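You operate a simulated robot arm through the tools that you are given. There is no shell and no other tool.

You run a simulated two-armed robot. Do the job below in one go: nothing can be reset, and whatever is moved stays where it is left.

JOB
Switch the hot block off, let it cool below 45, then put the blue probe and its plug away.
Fine: logger off before the plug is pulled; probe in the probe stand, plug in the plug rest.

It is judged by the outcome, as a careful person would: the job done as asked, and still so three seconds after it is handed in. It fails if anything else is knocked over, pushed out of place, dropped, spilled or broken.

ROBOT AND FRAMES
Two 7-joint arms with fingered hands on one trunk that stands fixed in place. Base frame: the origin is at the foot of the trunk, x ahead of it, y to its left, z up; the work surface is at about z = 0.9. Lengths are in m, angles in degrees, forces in N, time in s.
The left shoulder is at [0.07, 0.171, 1.377], the right one opposite. Each reaches about 1.156 m from its shoulder. Payload 5 kg a hand.
The TCP of each hand is the grasp point between the finger pads, 0.043 m short of the fingertips. In the tool frame z runs along the fingers and y along their closing line. The gripper opens to 0.144 m; its body begins 0.05 m behind the TCP. The gripper is a hand of 5 fingers: y runs from the thumb to the fingers, the wrist lies at [-0.021, -0.124, -0.221] in the tool frame, and closing takes about 1.5 s.
Orientation is that of the tool frame in the base frame, as [roll, pitch, yaw] about the fixed x, y, z axes, in that order (R = Rz(yaw) Ry(pitch) Rx(roll)). With the fingers straight down and the wrist toward the robot, the tool's x, y and z point along [0, 1, 0], [1, 0, 0] and [0, 0, -1] of the base frame.

CONTROLS
- The arms move only by the tool step_arm. It takes "left_increments", "right_increments" or both (then of equal length, played together; a hand with none holds still); each is a list of rows, each a list of 7 numbers: the shift along the base's x, y, z in m, then the turn, a rotation vector about the base's x, y, z in rad, then the finger opening in m, from 0 to 0.144. In form: [[dx, dy, dz, wx, wy, wz, fingers], ...]. A call has 1 to 20 rows; each row shifts and turns the commanded pose from where the row before left it. Rows are played at 5 a second. More than 0.05 m and 8.6 degrees between two rows, or a gripper value outside its range, and nothing of the call is played. A pose out of reach is approached as far as the arm can. The call stops where the force on the tool passes 40 N (or 10 N more than at its start, if that is more) or the arm is blocked; 0.2 s more then pass. The fingers move at their own pace (about 0.045 m/s each) and stop on an object; they squeeze with about 28 N. The grip force told is the motor's: it shows also when the fingers shut on nothing. Time passes only in rows, and 0.2 s behind the last, so rows that do not move let the fingers close. It gives the time, the measured TCP pose, the force on the tool (base axes), the opening and the grip force at its end, in the units of the frame above (readings bear some noise), with the torque about the TCP (base axes, N m) and any sound that the robot's microphone picked up.
- Cameras (640 x 400 px; columns grow to the right, rows downward): "scene" is now at [0.1231, -0.0346, 1.6074]; the picture's right is [-0.56, -0.83, 0.00], its down [-0.49, 0.33, -0.80] and it looks along [0.67, -0.45, -0.59] (base axes); focal length 286 px, centre (320, 200). "left" rides on the left gripper at [-0.086, -0.108, -0.168] in its tool frame; the picture's right is [-0.80, -0.28, 0.53], its down [0.54, -0.73, 0.42] and it looks along [0.27, 0.63, 0.73] (tool axes); focal length 275 px, centre (320, 200). "right" rides on the right gripper at [0.086, -0.108, -0.168] in its tool frame; the picture's right is [-0.80, 0.28, -0.53], its down [-0.54, -0.73, 0.42] and it looks along [-0.27, 0.63, 0.73] (tool axes); focal length 275 px, centre (320, 200). There is no depth. A picture from a camera that has moved, and an enlarged one, comes with that camera's place and axes in the base frame and with its lens. The place of the scene camera against the robot may be out by one fixed shift of up to 0.018 m in any direction.
- camera(camera): a new picture of that camera. No time passes.
- lift_body(by): slides the trunk up (or, below 0, down) by that many m; the arms and the scene camera ride with it, the base frame stays. It gives what a move gives, with no picture.
- hand_shape(shape, hand): the hand has 5 fingers and takes this shape, open, in about a second: jaw (thumb against the fingers, like two jaws); tri (thumb and two fingers); tip (a fingertip pinch); poke (one finger out to press); point (the index stretched); flat (the hand flat); cup (the hand cupped); fist (a fist). The gripper value then closes the fingers along that shape, each until it touches; the sizes above hold for jaw. It gives what a move gives, with no picture.
- pan_tilt(pan, tilt): turns the head with the scene camera to pan (to the left, within 86 degrees either way) and tilt (down, from -29 to 69), counted from straight ahead of the robot. It gives what a move gives.
- zoom(camera, box): a new picture of the part [left, top, right, bottom] of that camera's present view, enlarged. No time passes.
- hand_in(): hands the job in; it is judged then, once.

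Nothing tells you positions but the pictures and the camera data. Unless the task says otherwise, let go and move clear before handing in.

The tools are called after "Call:" as name(argument=value, ...) on one line, values as JSON. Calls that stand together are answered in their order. step_arm: Moves the arms, as the interface text tells. Its arguments: {"type":"object","properties":{"left_increments":{"type":"array"},"right_increments":{"type":"array"}},"required":[]} The other tools are called the same way: lift_body (by) moves the trunk up or down; hand_shape (shape, hand) gives the hand a shape; pan_tilt (pan, tilt) turns the head that bears the scene camera; camera (camera) takes a picture; zoom (camera, box) takes an enlarged picture of a part of a camera's view; hand_in () hands the job in.

At the start:

```text
t: 0.0
left_position: [0.8381, -0.0667, 1.4169]
left_tool_rot: [-180.0, 0.0, 90.0]
left_force: [0.2, -1.1, -0.3]
left_ft_torque: [0.03, 0.03, -0.02]
left_width: 0.1437
left_finger_force: 0.1
left_shape: jaw
right_position: [0.4616, -0.5906, 1.4238]
right_tool_rot: [-180.0, -0.1, 90.0]
right_force: [-0.3, 0.5, 0.3]
right_ft_torque: [0.01, -0.05, -0.02]
right_width: 0.144
right_finger_force: 0.0
right_shape: jaw
trunk travel left (down, up): [-0.475, 0.465]
head pan, tilt (commanded): [-33.8, 36.5]
```

scene: 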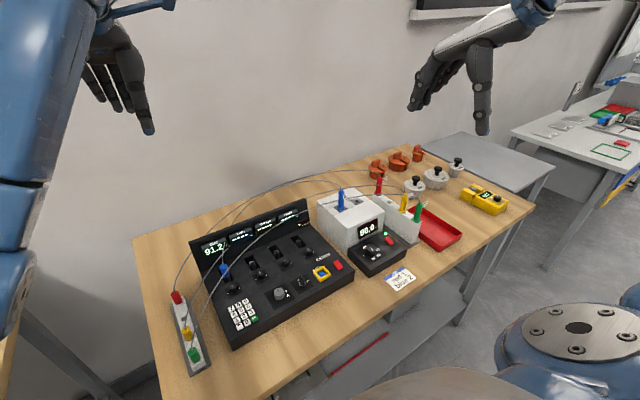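
right: 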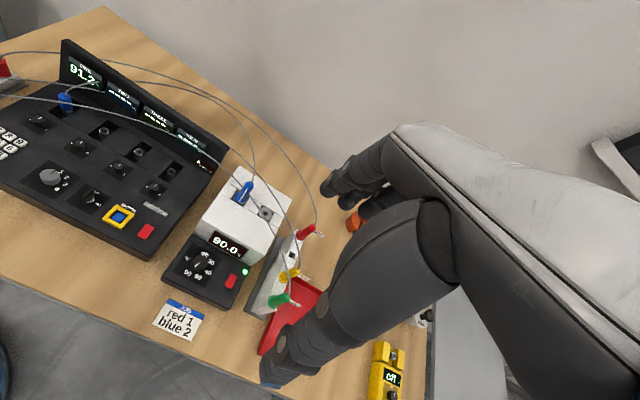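
left: 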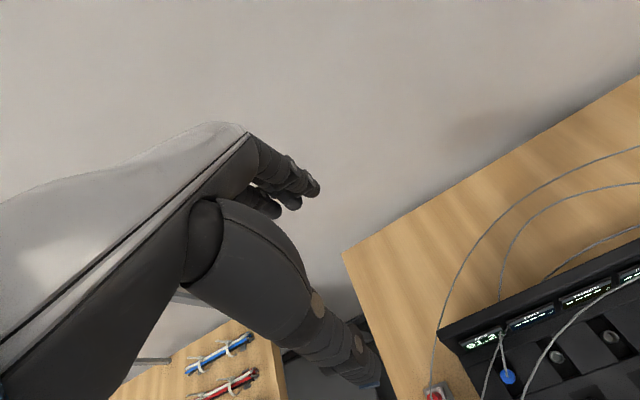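

I see a bench with a black logger panel, a white hot block reading about 90 with a control box in front, a probe stand with red/yellow/green probes, and a plug rest at the left. I'll zoom in to read details before moving anything.

Call:
zoom(camera="scene", box=[180, 190, 360, 302])

Call:
zoom(camera="scene", box=[300, 170, 470, 300])

Call:
zoom(camera="scene", box=[150, 260, 350, 385])

Call:
zoom(camera="right", box=[150, 160, 350, 350])

Call:
zoom(camera="right", box=[0, 30, 240, 260])

```text
3.56 times, centred on (270, 246) of scene
camera zoom: at [0.1231, -0.0346, 1.6074], right [-0.56, -0.83, 0.0], down [-0.49, 0.33, -0.8], along [0.67, -0.45, -0.59], focal length 1016 px, centre (498, 36)
```

zoom: 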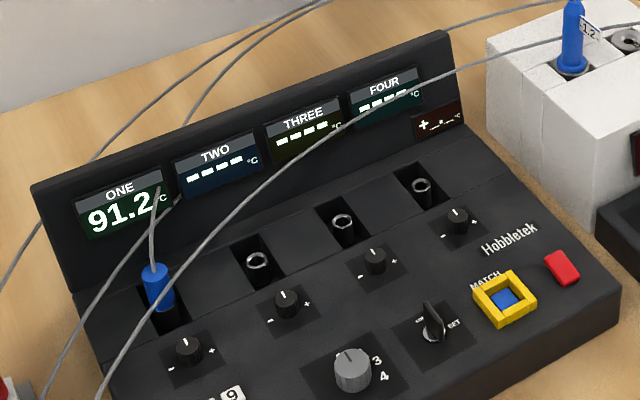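

```text
3.08 times, centred on (385, 235) of scene
camera zoom: at [0.1231, -0.0346, 1.6074], right [-0.56, -0.83, 0.0], down [-0.49, 0.33, -0.8], along [0.67, -0.45, -0.59], focal length 879 px, centre (120, 92)
```

zoom: 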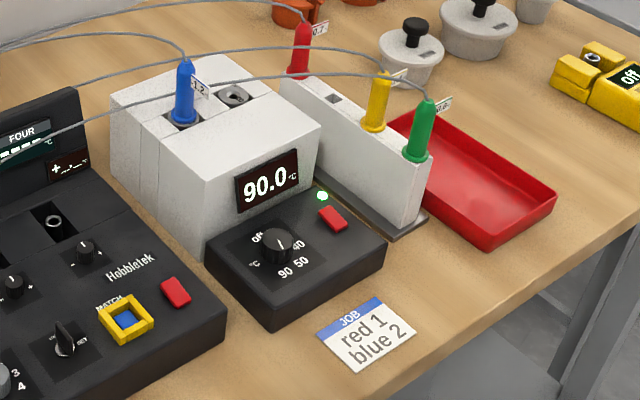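

```text
3.20 times, centred on (250, 322) of scene
camera zoom: at [0.1231, -0.0346, 1.6074], right [-0.56, -0.83, 0.0], down [-0.49, 0.33, -0.8], along [0.67, -0.45, -0.59], focal length 914 px, centre (544, -192)
```

zoom: 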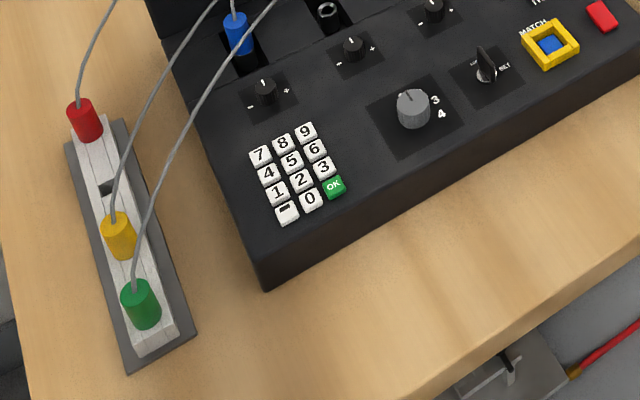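

```text
2.11 times, centred on (250, 255) of right
camera zoom: at [0.3537, -0.5057, 1.5905], right [0.28, -0.8, 0.53], down [-0.73, -0.54, -0.42], along [0.63, -0.27, -0.73], focal length 580 px, centre (467, 84)
```

zoom: 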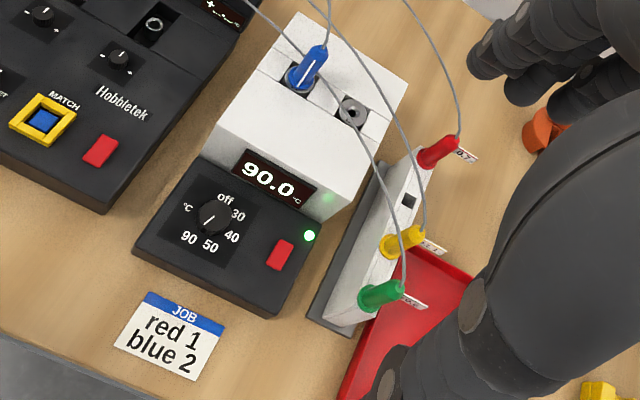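

```text
1.74 times, centred on (120, 145) of right
camera zoom: at [0.3537, -0.5057, 1.5905], right [0.28, -0.8, 0.53], down [-0.73, -0.54, -0.42], along [0.63, -0.27, -0.73], focal length 479 px, centre (668, 296)
```

zoom: 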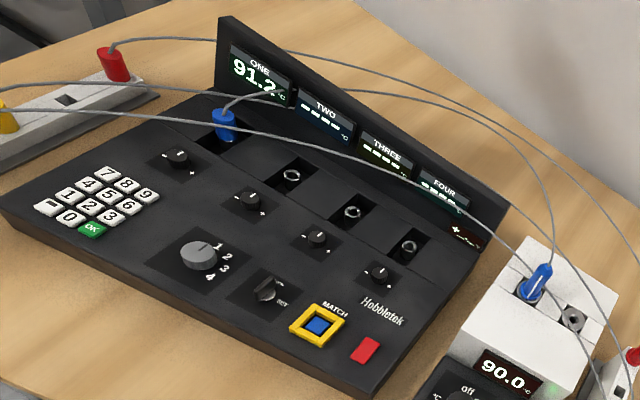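

The hot block's control box (knob with off/30/40/50/90, red button, green LED lit) is near [0.56, -0.61, 0.93], the blue probe is in the block behind it, and the blue plug is in logger socket ONE near [0.71, -0.11, 0.98]. The free plug slot is near [0.64, 0.03]. First I'll shape the right hand for pressing and check where its finger sits.

Call:
hand_shape(shape="poke", hand="right")

Call:
camera(camera="right")

Call:
camera(camera="scene")

```text
t: 0.9
left_position: [0.8366, -0.0659, 1.4166]
left_tool_rot: [-180.0, 0.1, 90.0]
left_force: [-0.1, 0.7, 0.9]
left_ft_torque: [-0.02, -0.01, 0.02]
left_width: 0.1437
left_finger_force: 0.0
left_shape: jaw
right_position: [0.4627, -0.5905, 1.4239]
right_tool_rot: [-179.9, -0.1, 90.0]
right_force: [0.2, -0.3, -0.1]
right_ft_torque: [-0.01, -0.02, -0.03]
right_width: 0.0
right_finger_force: 0.1
right_shape: poke
trunk travel left (down, up): [-0.475, 0.465]
head pan, tilt (commanded): [-33.8, 36.5]
```

```text
taken
camera right: at [0.3538, -0.5057, 1.5904], right [0.28, -0.8, 0.53], down [-0.73, -0.54, -0.42], along [0.63, -0.27, -0.73], focal length 275 px, centre (320, 200)
```

right: 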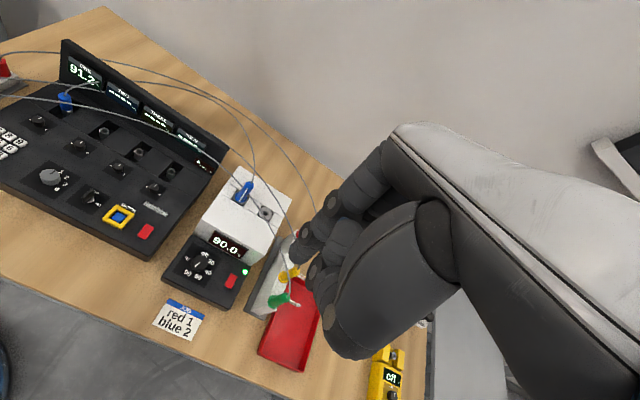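

```text
taken
camera scene: at [0.1232, -0.0346, 1.6074], right [-0.56, -0.83, 0.0], down [-0.49, 0.33, -0.8], along [0.67, -0.45, -0.59], focal length 286 px, centre (320, 200)
```

scene: 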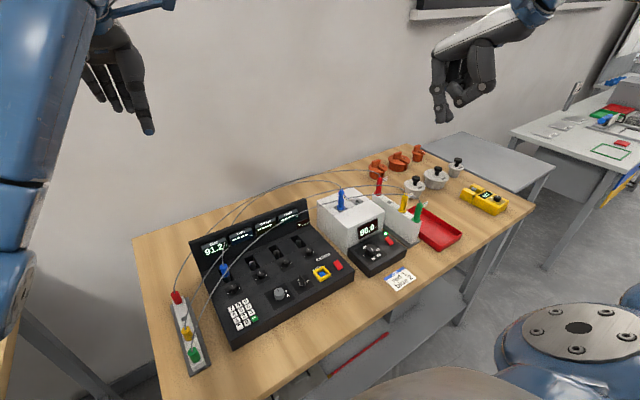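

The right hand has gone into a one-finger poke shape. I'll zoom to locate the fingertip before moving it over the controls.

Call:
zoom(camera="scene", box=[400, 0, 560, 140])

Call:
zoom(camera="right", box=[260, 180, 420, 320])

```text
2.86 times, centred on (480, 70) of scene
camera zoom: at [0.1232, -0.0346, 1.6074], right [-0.56, -0.83, 0.0], down [-0.49, 0.33, -0.8], along [0.67, -0.45, -0.59], focal length 816 px, centre (-137, 571)
```

zoom: 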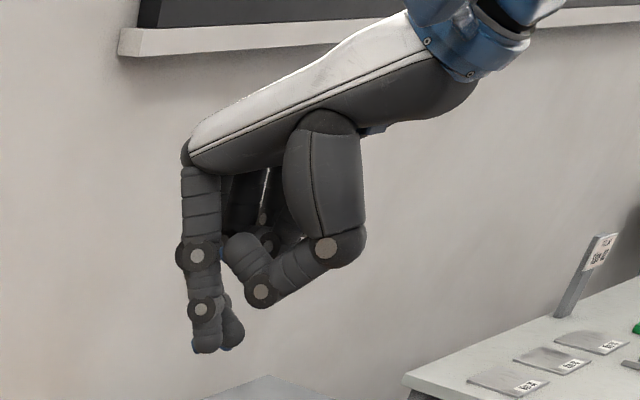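

```text
2.86 times, centred on (340, 250) of right
camera zoom: at [0.3538, -0.5057, 1.5904], right [0.28, -0.8, 0.53], down [-0.73, -0.54, -0.42], along [0.63, -0.27, -0.73], focal length 786 px, centre (263, 57)
```

zoom: 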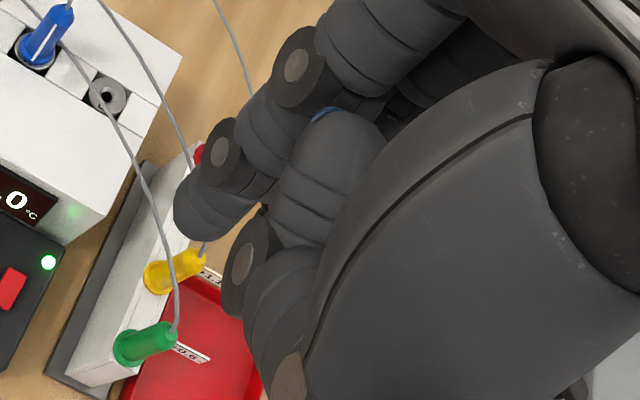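

The scene camera seems to be off by about -12 mm in y against the hand camera; I take the hot block button at about [0.562, -0.616, 0.935], and the logger's red button near [0.573, -0.41, 0.932]. I'll move the right hand, leaning slightly left to stay clear of the green probe, to a hover in front of the block's controls and look again.

Call:
step_arm(right_increments=[[0.0057, -0.0019, -0.0324, -0.0436, 0, 0, 0], [0.0057, -0.0019, -0.0324, -0.0436, 0, 0, 0], [0.0057, -0.0019, -0.0324, -0.0436, 0, 0, 0], [0.0057, -0.0019, -0.0324, -0.0436, 0, 0, 0], [0.0057, -0.0019, -0.0324, -0.0436, 0, 0, 0], [0.0057, -0.0019, -0.0324, -0.0436, 0, 0, 0], [0.0057, -0.0019, -0.0324, -0.0436, 0, 0, 0], [0.0057, -0.0019, -0.0324, -0.0436, 0, 0, 0], [0.0057, -0.0019, -0.0324, -0.0436, 0, 0, 0], [0.0057, -0.0019, -0.0324, -0.0436, 0, 0, 0]])

Call:
camera(camera="right")

Call:
camera(camera="scene")

```text
t: 3.1
left_position: [0.8378, -0.0664, 1.4145]
left_tool_rot: [-179.9, 0.0, 89.8]
left_force: [1.0, 0.1, -1.0]
left_ft_torque: [0.07, 0.04, -0.02]
left_width: 0.1437
left_finger_force: 0.2
left_shape: jaw
right_position: [0.5163, -0.61, 1.0983]
right_tool_rot: [-180.0, 24.9, 90.0]
right_force: [-0.2, 0.7, 0.2]
right_ft_torque: [0.02, 0.04, 0.0]
right_width: 0.0
right_finger_force: 0.1
right_shape: poke
trunk travel left (down, up): [-0.475, 0.465]
head pan, tilt (commanded): [-33.8, 36.5]
```

```text
taken
camera right: at [0.4091, -0.4631, 1.2133], right [0.28, -0.5, 0.82], down [-0.73, -0.67, -0.15], along [0.63, -0.55, -0.55], focal length 275 px, centre (320, 200)
```

right: 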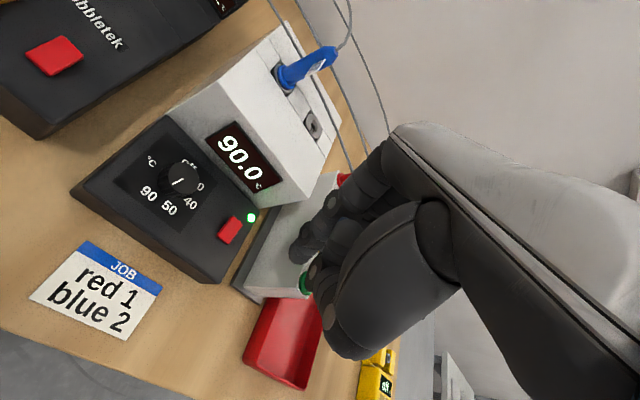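

```text
taken
camera scene: at [0.1247, -0.0358, 1.6073], right [-0.56, -0.83, 0.0], down [-0.49, 0.33, -0.8], along [0.67, -0.45, -0.6], focal length 286 px, centre (320, 200)
```

scene: 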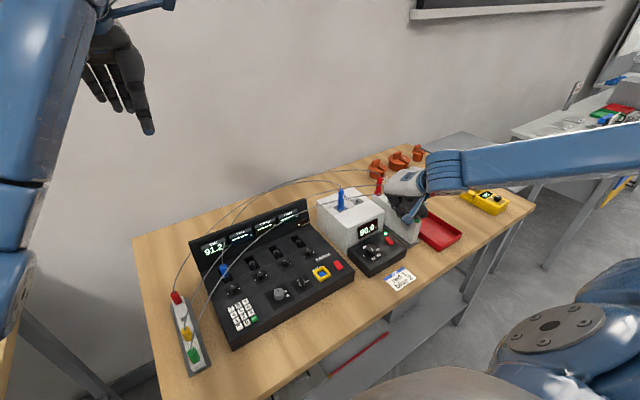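

The hand is hovering near the control box without touching anything. I'll zoom for finger-to-button geometry.

Call:
zoom(camera="scene", box=[320, 150, 480, 280])

Call:
zoom(camera="right", box=[120, 110, 360, 300])

```text
3.08 times, centred on (400, 215) of scene
camera zoom: at [0.1247, -0.0358, 1.6073], right [-0.56, -0.83, 0.0], down [-0.49, 0.33, -0.8], along [0.67, -0.45, -0.6], focal length 879 px, centre (74, 154)
```

zoom: 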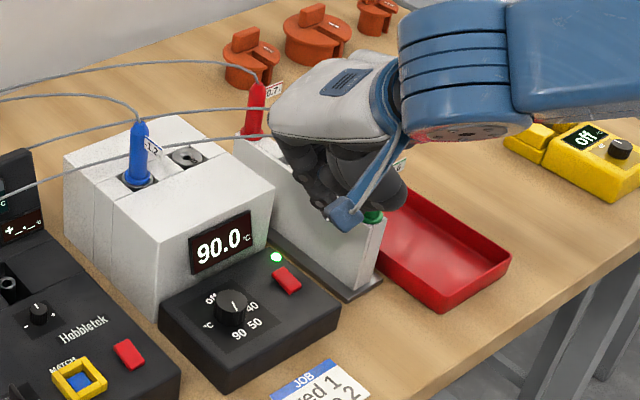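

```text
2.11 times, centred on (240, 205) of right
camera zoom: at [0.4091, -0.4631, 1.2133], right [0.28, -0.5, 0.82], down [-0.73, -0.67, -0.15], along [0.63, -0.55, -0.55], focal length 580 px, centre (488, 190)
```

zoom: 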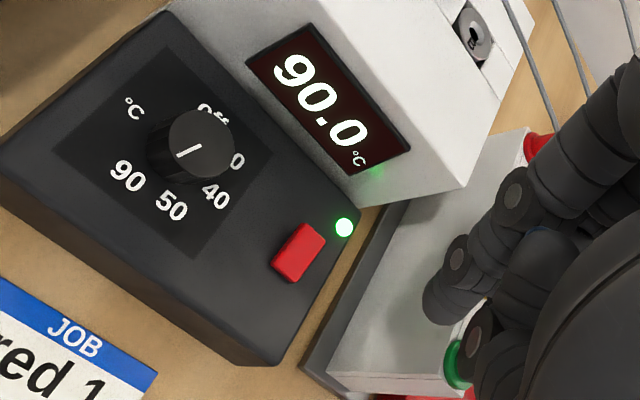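

The button reads consistently at about [0.563, -0.616, 0.935] from both cameras, and the index tip sits ~42 mm below the TCP. I'll turn the hand a little clockwise (away from the green/yellow probes and cables) and come to a low hover over the button.

Call:
step_arm(right_increments=[[0.0101, 0.0004, -0.0136, 0, 0, -0.088, 0], [0.0101, 0.0004, -0.0136, 0, 0, -0.088, 0], [0.0101, 0.0004, -0.0136, 0, 0, -0.088, 0], [0.0101, 0.0004, -0.0136, 0, 0, -0.088, 0], [0.0101, 0.0004, -0.0136, 0, 0, -0.088, 0], [0, 0, 0, 0, 0, 0, 0]])

Call:
camera(camera="right")

Call:
zoom(camera="scene", box=[320, 150, 480, 280])

```text
t: 4.5
left_position: [0.8354, -0.0661, 1.415]
left_tool_rot: [180.0, 0.0, 90.1]
left_force: [-0.5, 0.5, -0.2]
left_ft_torque: [-0.02, 0.0, 0.0]
left_width: 0.1437
left_finger_force: 0.0
left_shape: jaw
right_position: [0.5695, -0.6069, 1.0325]
right_tool_rot: [179.9, 25.0, 64.7]
right_force: [-1.1, -0.3, 0.7]
right_ft_torque: [-0.01, -0.04, 0.03]
right_width: 0.0001
right_finger_force: 0.1
right_shape: poke
trunk travel left (down, up): [-0.475, 0.465]
head pan, tilt (commanded): [-33.8, 36.5]
```

```text
taken
camera right: at [0.5344, -0.4277, 1.147], right [0.04, -0.57, 0.82], down [-0.94, -0.3, -0.15], along [0.33, -0.77, -0.55], focal length 275 px, centre (320, 200)
```

right: 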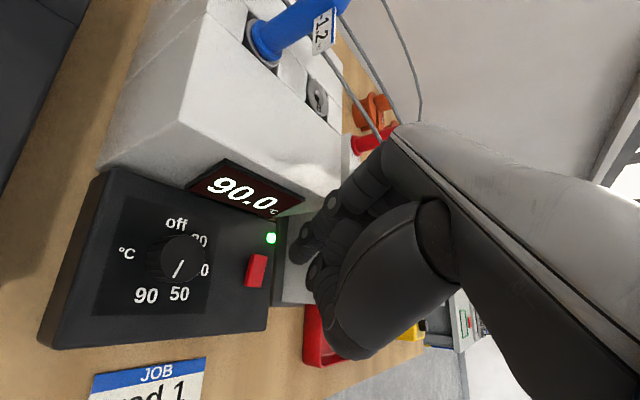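

```text
3.08 times, centred on (400, 215) of scene
camera zoom: at [0.1221, -0.0342, 1.6075], right [-0.56, -0.83, 0.0], down [-0.49, 0.33, -0.8], along [0.67, -0.45, -0.59], focal length 879 px, centre (74, 154)
```

zoom: 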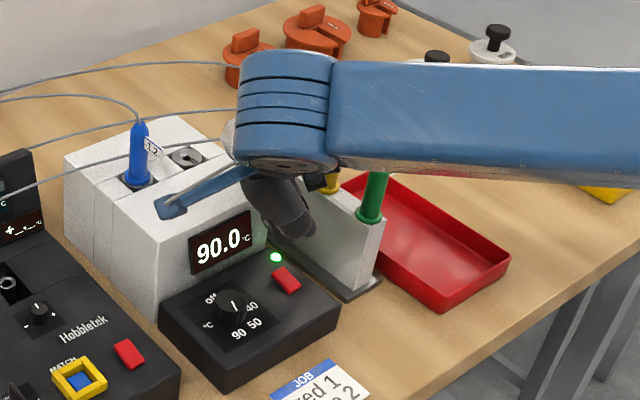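

The hand is turned and hovering over the box; the button estimate is now about [0.558, -0.613, 0.94]. I'll zoom in tighter to check the fingertip against the button.

Call:
zoom(camera="scene", box=[360, 195, 420, 235])

Call:
zoom(camera="right", box=[220, 180, 380, 300])

Call:
camera(camera="left")

```text
10.00 times, centred on (390, 215) of scene
camera zoom: at [0.1221, -0.0342, 1.6075], right [-0.56, -0.83, 0.0], down [-0.49, 0.33, -0.8], along [0.67, -0.45, -0.59], focal length 2857 px, centre (-380, 50)
```

zoom: 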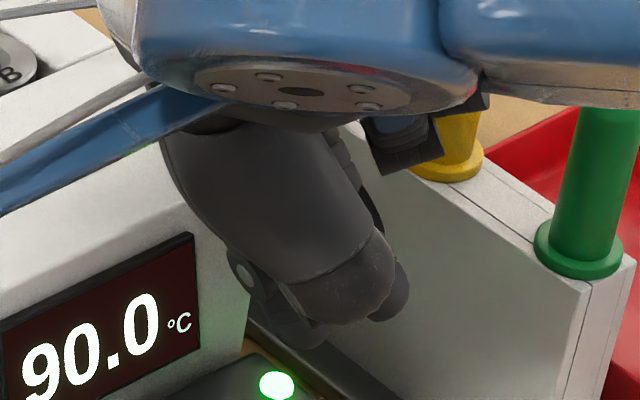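

```text
3.33 times, centred on (300, 240) of right
camera zoom: at [0.5344, -0.4277, 1.147], right [0.04, -0.57, 0.82], down [-0.94, -0.3, -0.15], along [0.33, -0.77, -0.55], focal length 918 px, centre (387, 67)
```

zoom: 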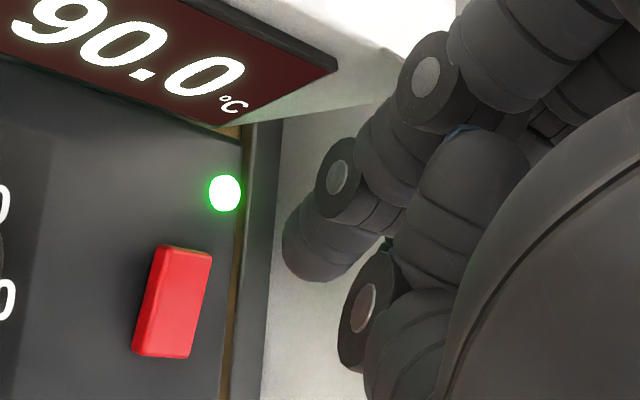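

```text
taken
camera left: at [0.7282, -0.1518, 1.5833], right [-0.28, -0.8, -0.53], down [-0.73, 0.54, -0.42], along [0.63, 0.27, -0.73], focal length 275 px, centre (320, 200)
```

left: 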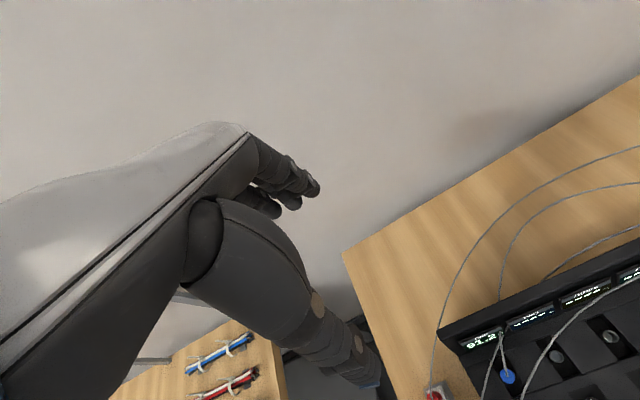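

The fingertip is about 45–50 mm above the box and about 7 mm off in x and y. I'll correct this and lower to just above the button, then check.

Call:
step_arm(right_increments=[[-0.0035, -0.003, -0.012, 0, 0, 0, 0], [-0.0035, -0.003, -0.012, 0, 0, 0, 0], [0, 0, -0.006, 0, 0, 0, 0], [0, 0, 0, 0, 0, 0, 0]])

Call:
zoom(camera="right", box=[200, 180, 360, 300])

Call:
zoom(camera="scene", box=[360, 200, 420, 240])

```text
t: 5.5
left_position: [0.8372, -0.0662, 1.4153]
left_tool_rot: [179.9, 0.0, 90.0]
left_force: [0.2, 0.1, 0.3]
left_ft_torque: [0.02, -0.02, 0.0]
left_width: 0.1435
left_finger_force: 0.1
left_shape: jaw
right_position: [0.5616, -0.6147, 1.0009]
right_tool_rot: [-180.0, 25.1, 64.8]
right_force: [0.0, 0.2, 0.3]
right_ft_torque: [-0.03, 0.0, -0.02]
right_width: 0.0001
right_finger_force: 0.1
right_shape: poke
trunk travel left (down, up): [-0.475, 0.465]
head pan, tilt (commanded): [-33.8, 36.5]
```

```text
3.33 times, centred on (280, 240) of right
camera zoom: at [0.5275, -0.435, 1.1158], right [0.05, -0.57, 0.82], down [-0.94, -0.3, -0.15], along [0.33, -0.77, -0.55], focal length 918 px, centre (453, 67)
```

zoom: 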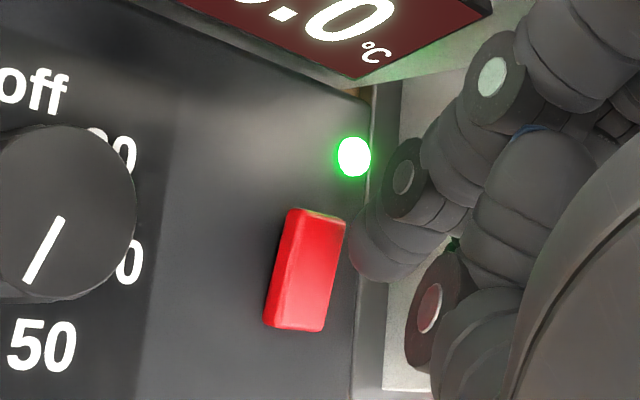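

```text
10.00 times, centred on (390, 220) of scene
camera zoom: at [0.1234, -0.0347, 1.6073], right [-0.56, -0.83, 0.0], down [-0.49, 0.33, -0.8], along [0.67, -0.45, -0.59], focal length 2857 px, centre (-380, 0)
```

zoom: 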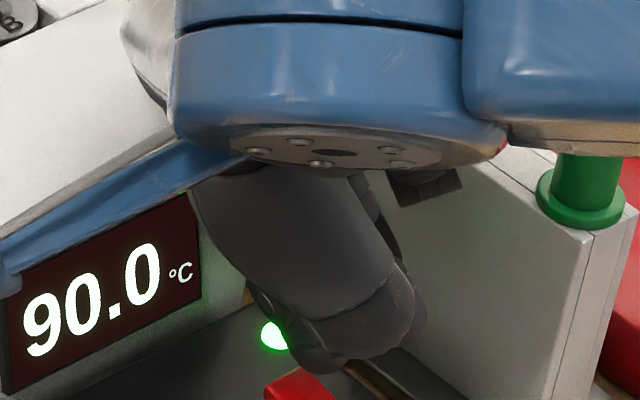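

The fingertip is now directly over the red button, roughly 15–20 mm above it. I'll descend in small steps until it presses.

Call:
step_arm(right_increments=[[0, 0, -0.004, 0, 0, 0, 0], [0, 0, -0.004, 0, 0, 0, 0], [0, 0, -0.004, 0, 0, 0, 0]])

Call:
zoom(camera="right", box=[200, 180, 360, 300])

Call:
zoom(camera="scene", box=[360, 200, 420, 240])

```text
t: 6.3
left_position: [0.8355, -0.0652, 1.4158]
left_tool_rot: [180.0, 0.1, 90.0]
left_force: [-1.3, -0.5, 0.3]
left_ft_torque: [-0.01, 0.01, 0.01]
left_width: 0.1435
left_finger_force: 0.0
left_shape: jaw
right_position: [0.5613, -0.614, 0.9936]
right_tool_rot: [179.8, 25.0, 64.6]
right_force: [1.9, -4.6, 17.2]
right_ft_torque: [-0.23, -0.18, -0.01]
right_width: 0.0
right_finger_force: 0.1
right_shape: poke
trunk travel left (down, up): [-0.475, 0.465]
head pan, tilt (commanded): [-33.8, 36.5]
```

```text
3.33 times, centred on (280, 240) of right
camera zoom: at [0.5273, -0.4339, 1.1077], right [0.04, -0.57, 0.82], down [-0.94, -0.3, -0.16], along [0.33, -0.77, -0.55], focal length 918 px, centre (453, 67)
```

zoom: 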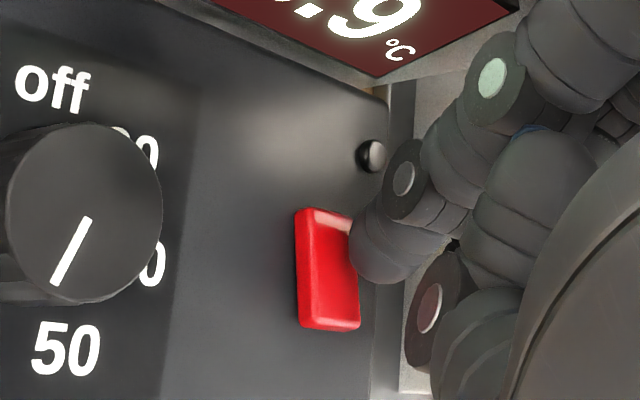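

```text
10.00 times, centred on (390, 220) of scene
camera zoom: at [0.1211, -0.0329, 1.608], right [-0.56, -0.83, 0.0], down [-0.49, 0.33, -0.81], along [0.67, -0.45, -0.59], focal length 2857 px, centre (-380, 0)
```

zoom: 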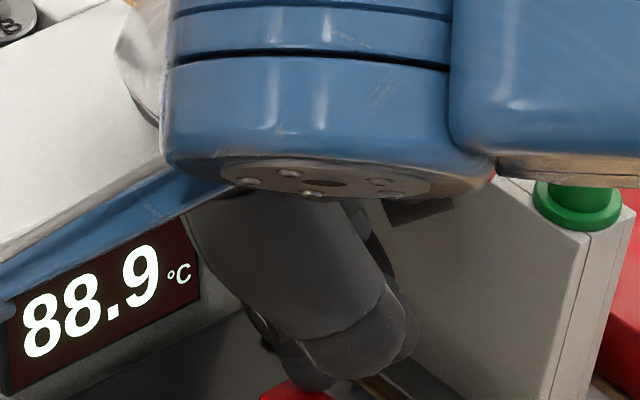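

The LED went out and the display is falling (88.9), so the block is off. I'll lift straight off the button without pressing again.

Call:
step_arm(right_increments=[[0, 0, 0.02, 0, 0, 0, 0], [0, 0, 0.03, 0, 0, 0, 0], [0, 0, 0.03, 0, 0, 0, 0], [0, 0, 0.03, 0, 0, 0, 0]])

Call:
camera(camera="right")

Call:
camera(camera="scene")

```text
t: 7.3
left_position: [0.837, -0.0658, 1.4151]
left_tool_rot: [179.9, 0.0, 90.0]
left_force: [0.1, 0.5, 1.0]
left_ft_torque: [0.01, 0.02, 0.0]
left_width: 0.1434
left_finger_force: 0.0
left_shape: jaw
right_position: [0.5645, -0.6116, 1.101]
right_tool_rot: [180.0, 25.0, 64.8]
right_force: [-0.2, 0.6, -0.2]
right_ft_torque: [-0.03, -0.01, 0.01]
right_width: 0.0
right_finger_force: 0.1
right_shape: poke
trunk travel left (down, up): [-0.475, 0.465]
head pan, tilt (commanded): [-33.8, 36.5]
```

```text
taken
camera right: at [0.529, -0.4324, 1.216], right [0.05, -0.57, 0.82], down [-0.94, -0.3, -0.15], along [0.33, -0.77, -0.55], focal length 275 px, centre (320, 200)
```

right: 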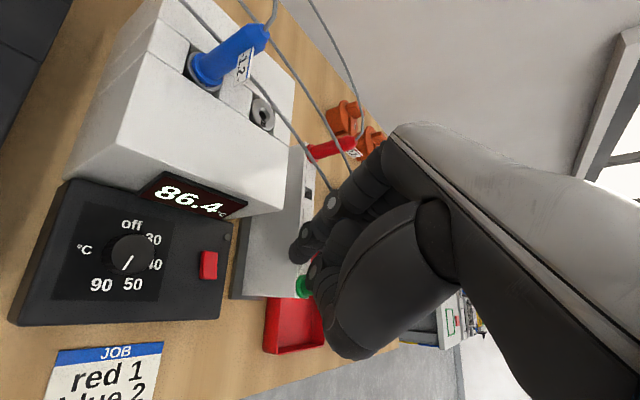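

```text
taken
camera scene: at [0.1231, -0.0342, 1.6073], right [-0.56, -0.83, 0.0], down [-0.49, 0.33, -0.8], along [0.67, -0.45, -0.59], focal length 286 px, centre (320, 200)
```

scene: 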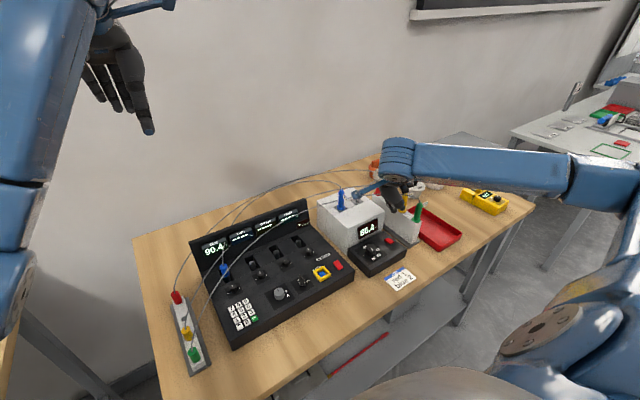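

The block is cooling (86.4 and dropping about 2.5 per second). While it cools I'll bring the right hand upright and over to hover well above the logger's red button.

Call:
step_arm(right_increments=[[0, 0.015, 0.004, 0.0789, -0.0373, 0, 0], [0, 0.02, 0, 0.0789, -0.0373, 0, 0], [0, 0.02, 0, 0.0789, -0.0373, 0, 0], [0, 0.02, 0, 0.0789, -0.0373, 0, 0], [0, 0.02, 0, 0.0789, -0.0373, 0, 0], [0.002, 0.02, 0, 0, 0, 0.088, 0], [0.002, 0.02, 0, 0, 0, 0.088, 0], [0.002, 0.02, -0.01, 0, 0, 0.088, 0], [0.002, 0.02, -0.02, 0, 0, 0.088, 0], [0.001, 0.019, -0.02, 0, 0, 0.088, 0], [0, 0, 0, 0, 0, 0, 0]])

Call:
camera(camera="right")

Call:
camera(camera="scene")

```text
t: 9.7
left_position: [0.8359, -0.0658, 1.416]
left_tool_rot: [-179.9, 0.1, 90.0]
left_force: [0.6, -0.2, 0.2]
left_ft_torque: [0.03, -0.02, 0.0]
left_width: 0.1436
left_finger_force: 0.1
left_shape: jaw
right_position: [0.5706, -0.4204, 1.0541]
right_tool_rot: [179.9, 0.1, 90.0]
right_force: [-0.9, -0.4, 0.3]
right_ft_torque: [-0.02, 0.02, 0.01]
right_width: 0.0
right_finger_force: 0.1
right_shape: poke
trunk travel left (down, up): [-0.475, 0.465]
head pan, tilt (commanded): [-33.8, 36.5]
```

```text
taken
camera right: at [0.4625, -0.3355, 1.2207], right [0.28, -0.8, 0.53], down [-0.73, -0.54, -0.42], along [0.63, -0.27, -0.73], focal length 275 px, centre (320, 200)
```

right: 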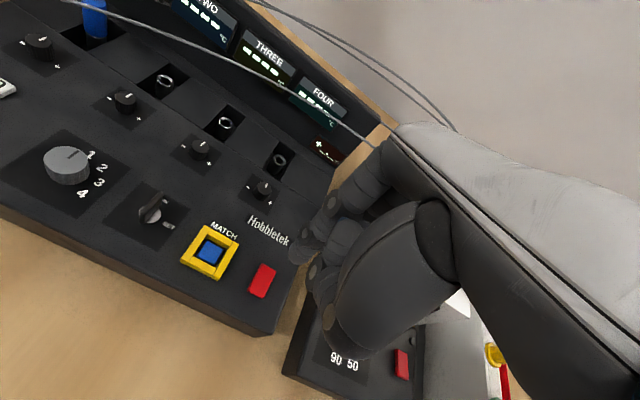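

```text
taken
camera scene: at [0.1227, -0.0344, 1.6075], right [-0.56, -0.83, 0.0], down [-0.49, 0.33, -0.8], along [0.67, -0.45, -0.59], focal length 286 px, centre (320, 200)
```

scene: 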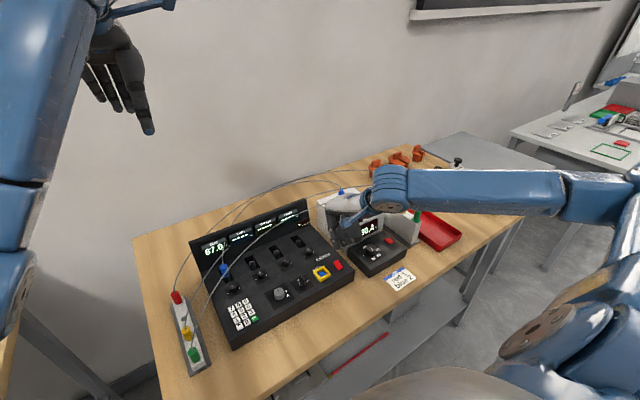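

The logger button is about [0.5645, -0.409, 0.945]; the hand is right above it, and the block shows about 80. I'll lower the right hand to a close hover (not pressing yet) and bring the left hand forward to get a close view of the plug and the plug rest.

Call:
step_arm(right_increments=[[-0.0008, 0.0002, -0.0045, 0, 0, 0, 0], [-0.0008, 0.0002, -0.0045, 0, 0, 0, 0], [-0.0008, 0.0002, -0.0045, 0, 0, 0, 0], [-0.0008, 0.0002, -0.0045, 0, 0, 0, 0], [-0.0008, 0.0002, -0.0045, 0, 0, 0, 0], [-0.0008, 0.0002, -0.0045, 0, 0, 0, 0], [-0.0008, 0.0002, -0.0045, 0, 0, 0, 0], [-0.0008, 0.0002, -0.0045, 0, 0, 0, 0]], left_increments=[[-0.0295, 0.012, -0.0208, 0, 0, 0, 0.144], [-0.0295, 0.012, -0.0208, 0, 0, 0, 0.144], [-0.0295, 0.012, -0.0208, 0, 0, 0, 0.144], [-0.0295, 0.012, -0.0208, 0, 0, 0, 0.144], [-0.0295, 0.012, -0.0208, 0, 0, 0, 0.144], [-0.0295, 0.012, -0.0208, 0, 0, 0, 0.144], [-0.0295, 0.012, -0.0208, 0, 0, 0, 0.144], [-0.0295, 0.012, -0.0208, 0, 0, 0, 0.144]])

Call:
camera(camera="left")

Call:
camera(camera="right")

Call:
camera(camera="scene")

```text
t: 11.5
left_position: [0.5994, 0.0306, 1.2493]
left_tool_rot: [-180.0, 0.1, 90.1]
left_force: [0.7, 0.8, -0.5]
left_ft_torque: [0.0, -0.02, -0.03]
left_width: 0.1437
left_finger_force: 0.1
left_shape: jaw
right_position: [0.5626, -0.4164, 1.02]
right_tool_rot: [179.9, 0.0, 89.9]
right_force: [-0.4, -0.1, 0.5]
right_ft_torque: [-0.03, -0.03, 0.0]
right_width: 0.0
right_finger_force: 0.0
right_shape: poke
trunk travel left (down, up): [-0.475, 0.465]
head pan, tilt (commanded): [-33.8, 36.5]
```

```text
taken
camera left: at [0.4923, -0.0547, 1.4164], right [-0.28, -0.8, -0.53], down [-0.73, 0.54, -0.42], along [0.63, 0.27, -0.73], focal length 275 px, centre (320, 200)
```

left: 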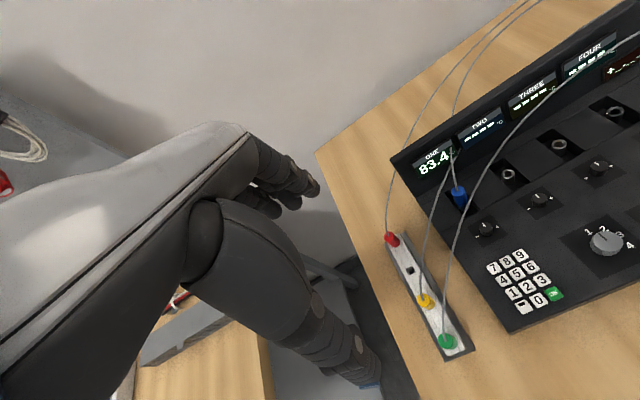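

```text
taken
camera right: at [0.4556, -0.3319, 1.1853], right [0.28, -0.8, 0.53], down [-0.73, -0.54, -0.42], along [0.63, -0.27, -0.73], focal length 275 px, centre (320, 200)
```

right: 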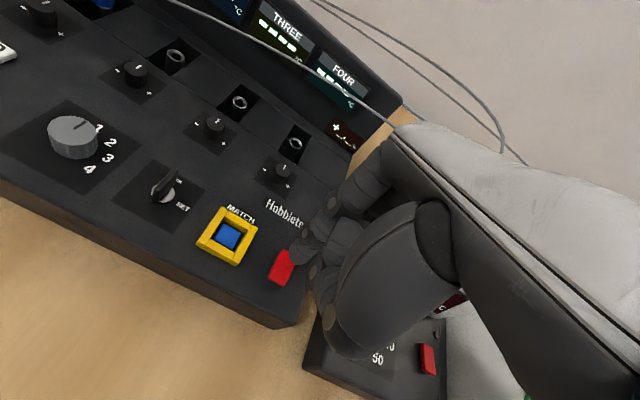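

```text
taken
camera scene: at [0.122, -0.0333, 1.6076], right [-0.56, -0.83, 0.0], down [-0.49, 0.33, -0.8], along [0.67, -0.45, -0.59], focal length 286 px, centre (320, 200)
```

scene: 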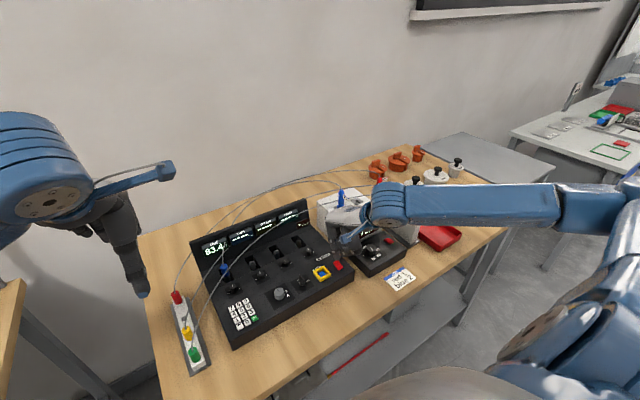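

The left camera now sees the plug and the plug rest well. I'll zoom in on them.

Call:
zoom(camera="left", box=[360, 120, 520, 220])

Call:
zoom(camera="left", box=[350, 210, 510, 360])

Call:
zoom(camera="scene", box=[180, 220, 280, 290])

Call:
zoom(camera="scene", box=[150, 280, 230, 380])

```text
4.00 times, centred on (440, 170) of left
camera zoom: at [0.4923, -0.0547, 1.4164], right [-0.28, -0.8, -0.53], down [-0.73, 0.54, -0.42], along [0.63, 0.27, -0.73], focal length 1101 px, centre (-160, 320)
```

zoom: 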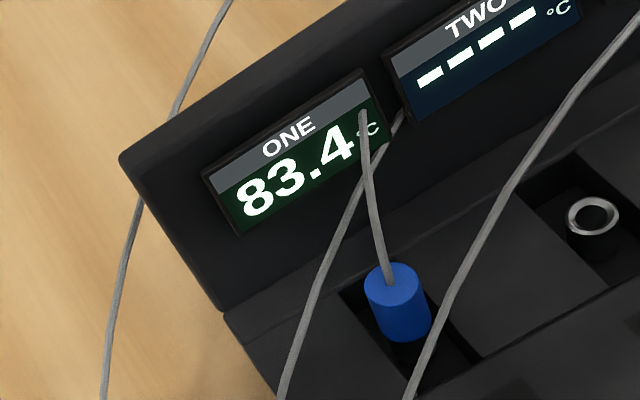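

```text
2.67 times, centred on (430, 285) of left
camera zoom: at [0.4923, -0.0547, 1.4164], right [-0.28, -0.8, -0.53], down [-0.73, 0.54, -0.42], along [0.63, 0.27, -0.73], focal length 734 px, centre (27, -27)
```

zoom: 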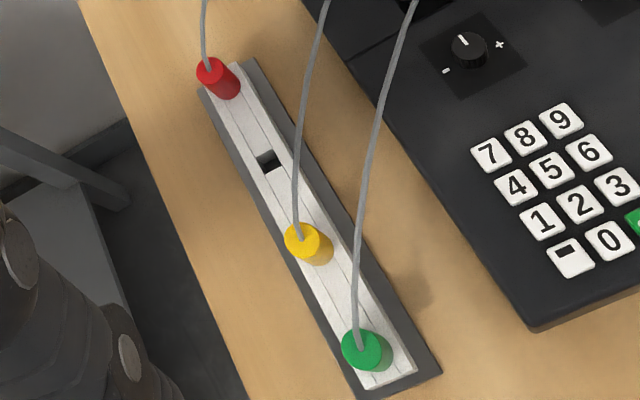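

```text
5.71 times, centred on (230, 255) of scene
camera zoom: at [0.122, -0.0333, 1.6076], right [-0.56, -0.83, 0.0], down [-0.49, 0.33, -0.8], along [0.67, -0.45, -0.59], focal length 1632 px, centre (834, -114)
```

zoom: 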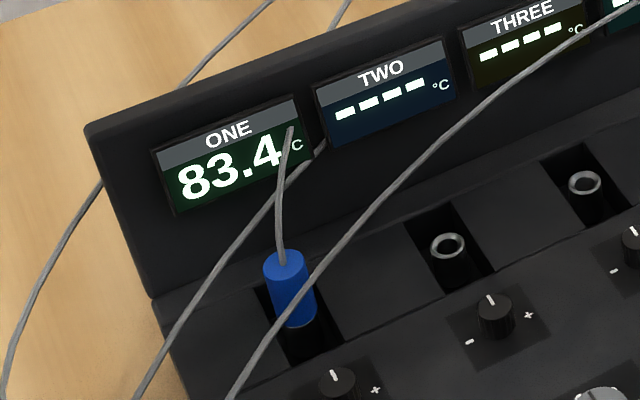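

```text
4.00 times, centred on (190, 330) of scene
camera zoom: at [0.122, -0.0333, 1.6076], right [-0.56, -0.83, 0.0], down [-0.49, 0.33, -0.8], along [0.67, -0.45, -0.59], focal length 1143 px, centre (840, -320)
```

zoom: 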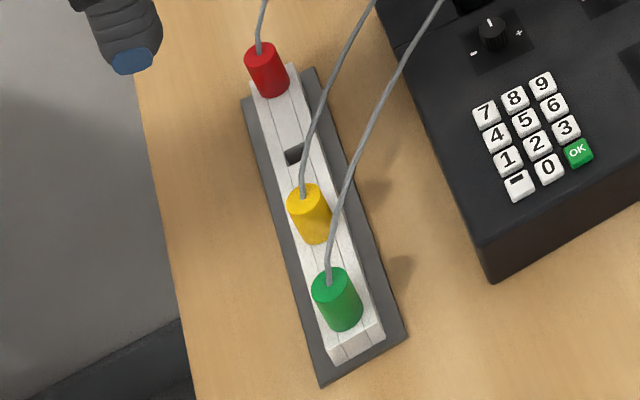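

The plug is vertical, about 20 mm wide, near [0.717, -0.12] with its top near z = 0.98; the free plug slot is near [0.665, 0.017, 0.92]. While the block cools I'll test the fingertip-pinch shape on the left hand, clear of everything.

Call:
hand_shape(shape="tip", hand="left")

Call:
camera(camera="left")

Call:
zoom(camera="scene", box=[0, 100, 240, 300])

Call:
zoom(camera="scene", box=[180, 180, 420, 300])

```text
t: 12.4
left_position: [0.6019, 0.0304, 1.2487]
left_tool_rot: [-180.0, 0.0, 90.0]
left_force: [0.3, 0.1, 0.2]
left_ft_torque: [0.03, 0.0, -0.01]
left_width: 0.1441
left_finger_force: 0.2
left_shape: tip
right_position: [0.5649, -0.4179, 1.0184]
right_tool_rot: [-180.0, -0.1, 90.0]
right_force: [0.3, 0.5, -0.6]
right_ft_torque: [0.02, -0.02, -0.01]
right_width: 0.0002
right_finger_force: 0.0
right_shape: poke
trunk travel left (down, up): [-0.475, 0.465]
head pan, tilt (commanded): [-33.8, 36.5]
```

```text
taken
camera left: at [0.4941, -0.0562, 1.4161], right [-0.28, -0.8, -0.53], down [-0.73, 0.54, -0.42], along [0.63, 0.27, -0.73], focal length 275 px, centre (320, 200)
```

left: 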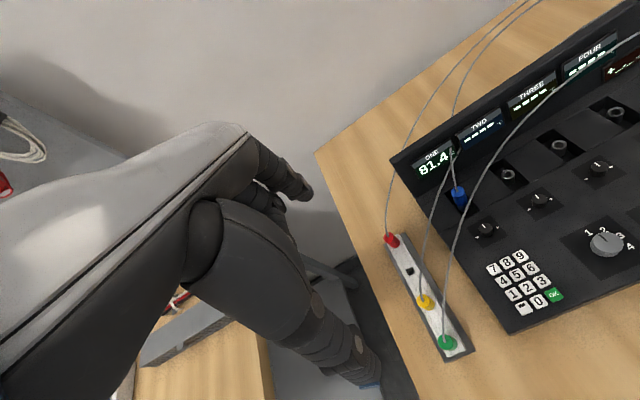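

```text
2.00 times, centred on (120, 200) of scene
camera zoom: at [0.1234, -0.0347, 1.6073], right [-0.56, -0.83, 0.0], down [-0.49, 0.33, -0.8], along [0.67, -0.45, -0.59], focal length 571 px, centre (720, 200)
```

zoom: 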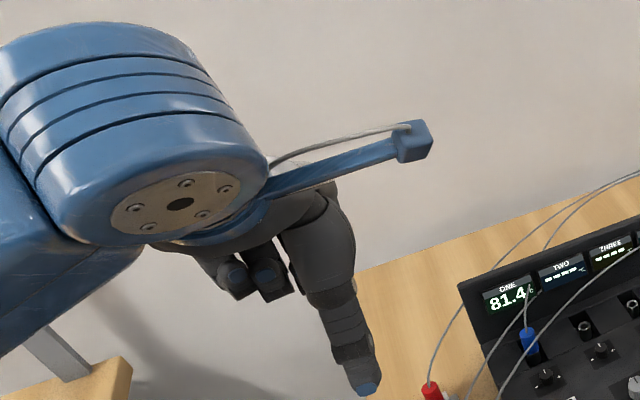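

```text
2.67 times, centred on (300, 240) of scene
camera zoom: at [0.1234, -0.0347, 1.6073], right [-0.56, -0.83, 0.0], down [-0.49, 0.33, -0.8], along [0.67, -0.45, -0.59], focal length 762 px, centre (373, 93)
```

zoom: 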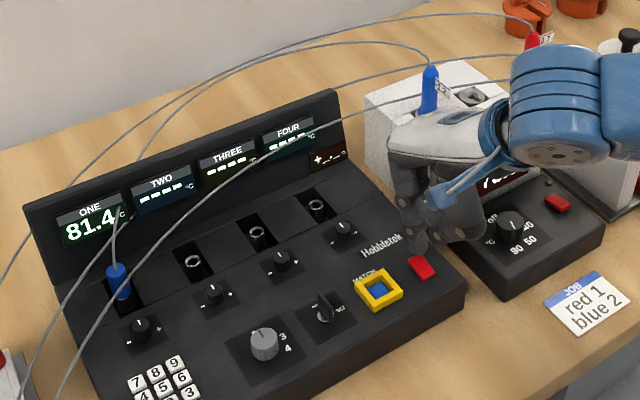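

The pinch shape keeps the other fingers curled, which suits the tight spot beside the display panel. While time passes I'll turn the left hand so its closing line runs along y with the fingers sloping forward, well above the bench, and narrow the pinch.

Call:
step_arm(left_increments=[[-0.003, -0.004, 0, 0, 0, -0.1309, 0.1], [-0.003, -0.004, 0, 0, 0, -0.1309, 0.1], [-0.003, -0.004, 0, 0, 0, -0.1309, 0.06], [-0.003, -0.004, 0, 0, 0, -0.1309, 0.06], [-0.003, -0.004, 0, 0, 0, -0.1309, 0.06], [-0.003, -0.004, 0, 0, 0, -0.1309, 0.06], [-0.003, -0.004, 0, 0, 0, -0.1309, 0.06], [-0.003, -0.004, 0, 0, 0, -0.1309, 0.06], [-0.003, -0.004, 0, 0, 0, -0.1309, 0.06], [-0.003, -0.004, 0, 0, 0, -0.1309, 0.06], [-0.003, -0.004, 0, 0, 0, -0.1309, 0.06], [-0.003, -0.004, 0, 0, 0, -0.1309, 0.06], [0, 0, 0, 0, -0.1309, 0, 0.05], [0, 0, 0, 0, -0.1309, 0, 0.05], [0, 0, 0, 0, -0.1309, 0, 0.05], [0, 0, 0, 0, -0.1309, 0, 0.05], [0, 0, 0, 0, -0.1309, 0, 0.05], [0, 0, 0, 0, -0.1309, 0, 0.05]])

Call:
camera(camera="left")

Call:
camera(camera="scene")

Call:
zoom(camera="scene", box=[100, 100, 300, 280])

```text
t: 16.2
left_position: [0.5641, -0.0191, 1.2499]
left_tool_rot: [-180.0, -45.2, 0.0]
left_force: [0.4, -0.7, 1.0]
left_ft_torque: [-0.01, -0.03, -0.01]
left_width: 0.0509
left_finger_force: 0.0
left_shape: tip
right_position: [0.5631, -0.4172, 1.018]
right_tool_rot: [179.8, 0.0, 89.9]
right_force: [-1.0, 0.5, 0.6]
right_ft_torque: [0.01, 0.0, 0.0]
right_width: 0.0
right_finger_force: 0.0
right_shape: poke
trunk travel left (down, up): [-0.475, 0.465]
head pan, tilt (commanded): [-33.8, 36.5]
```

```text
taken
camera left: at [0.3857, 0.0904, 1.3065], right [-0.18, 0.28, -0.94], down [0.68, 0.73, 0.09], along [0.71, -0.63, -0.33], focal length 275 px, centre (320, 200)
```

left: 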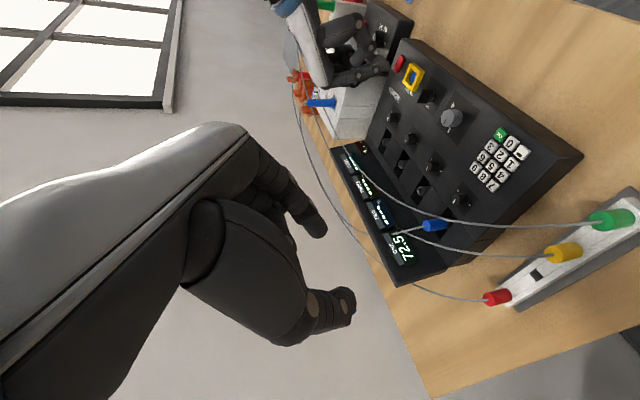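

```text
taken
camera scene: at [0.1227, -0.0343, 1.6075], right [-0.56, -0.83, 0.0], down [-0.49, 0.33, -0.8], along [0.67, -0.45, -0.59], focal length 286 px, centre (320, 200)
```

scene: 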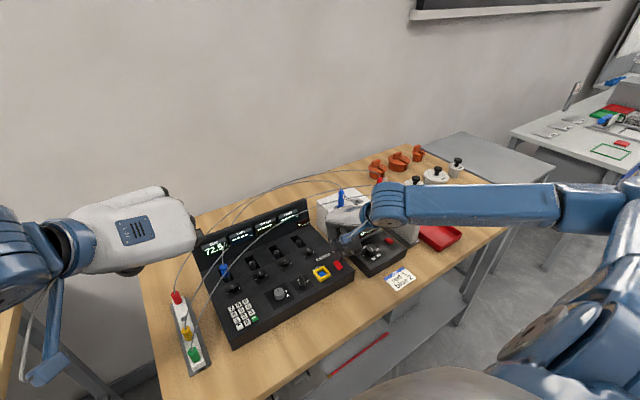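

```text
2.22 times, centred on (200, 190) of scene
camera zoom: at [0.1227, -0.0343, 1.6075], right [-0.56, -0.83, 0.0], down [-0.49, 0.33, -0.8], along [0.67, -0.45, -0.59], focal length 635 px, centre (587, 222)
```

zoom: 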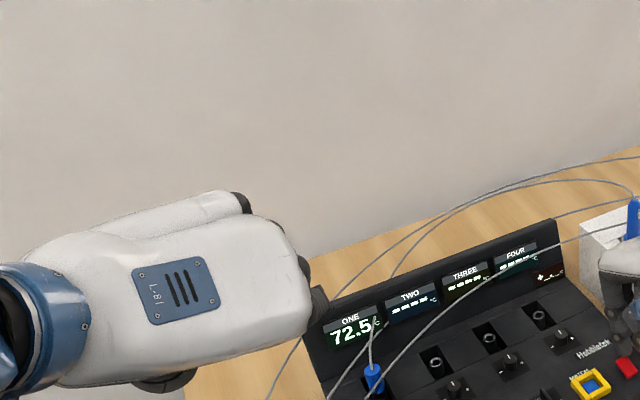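

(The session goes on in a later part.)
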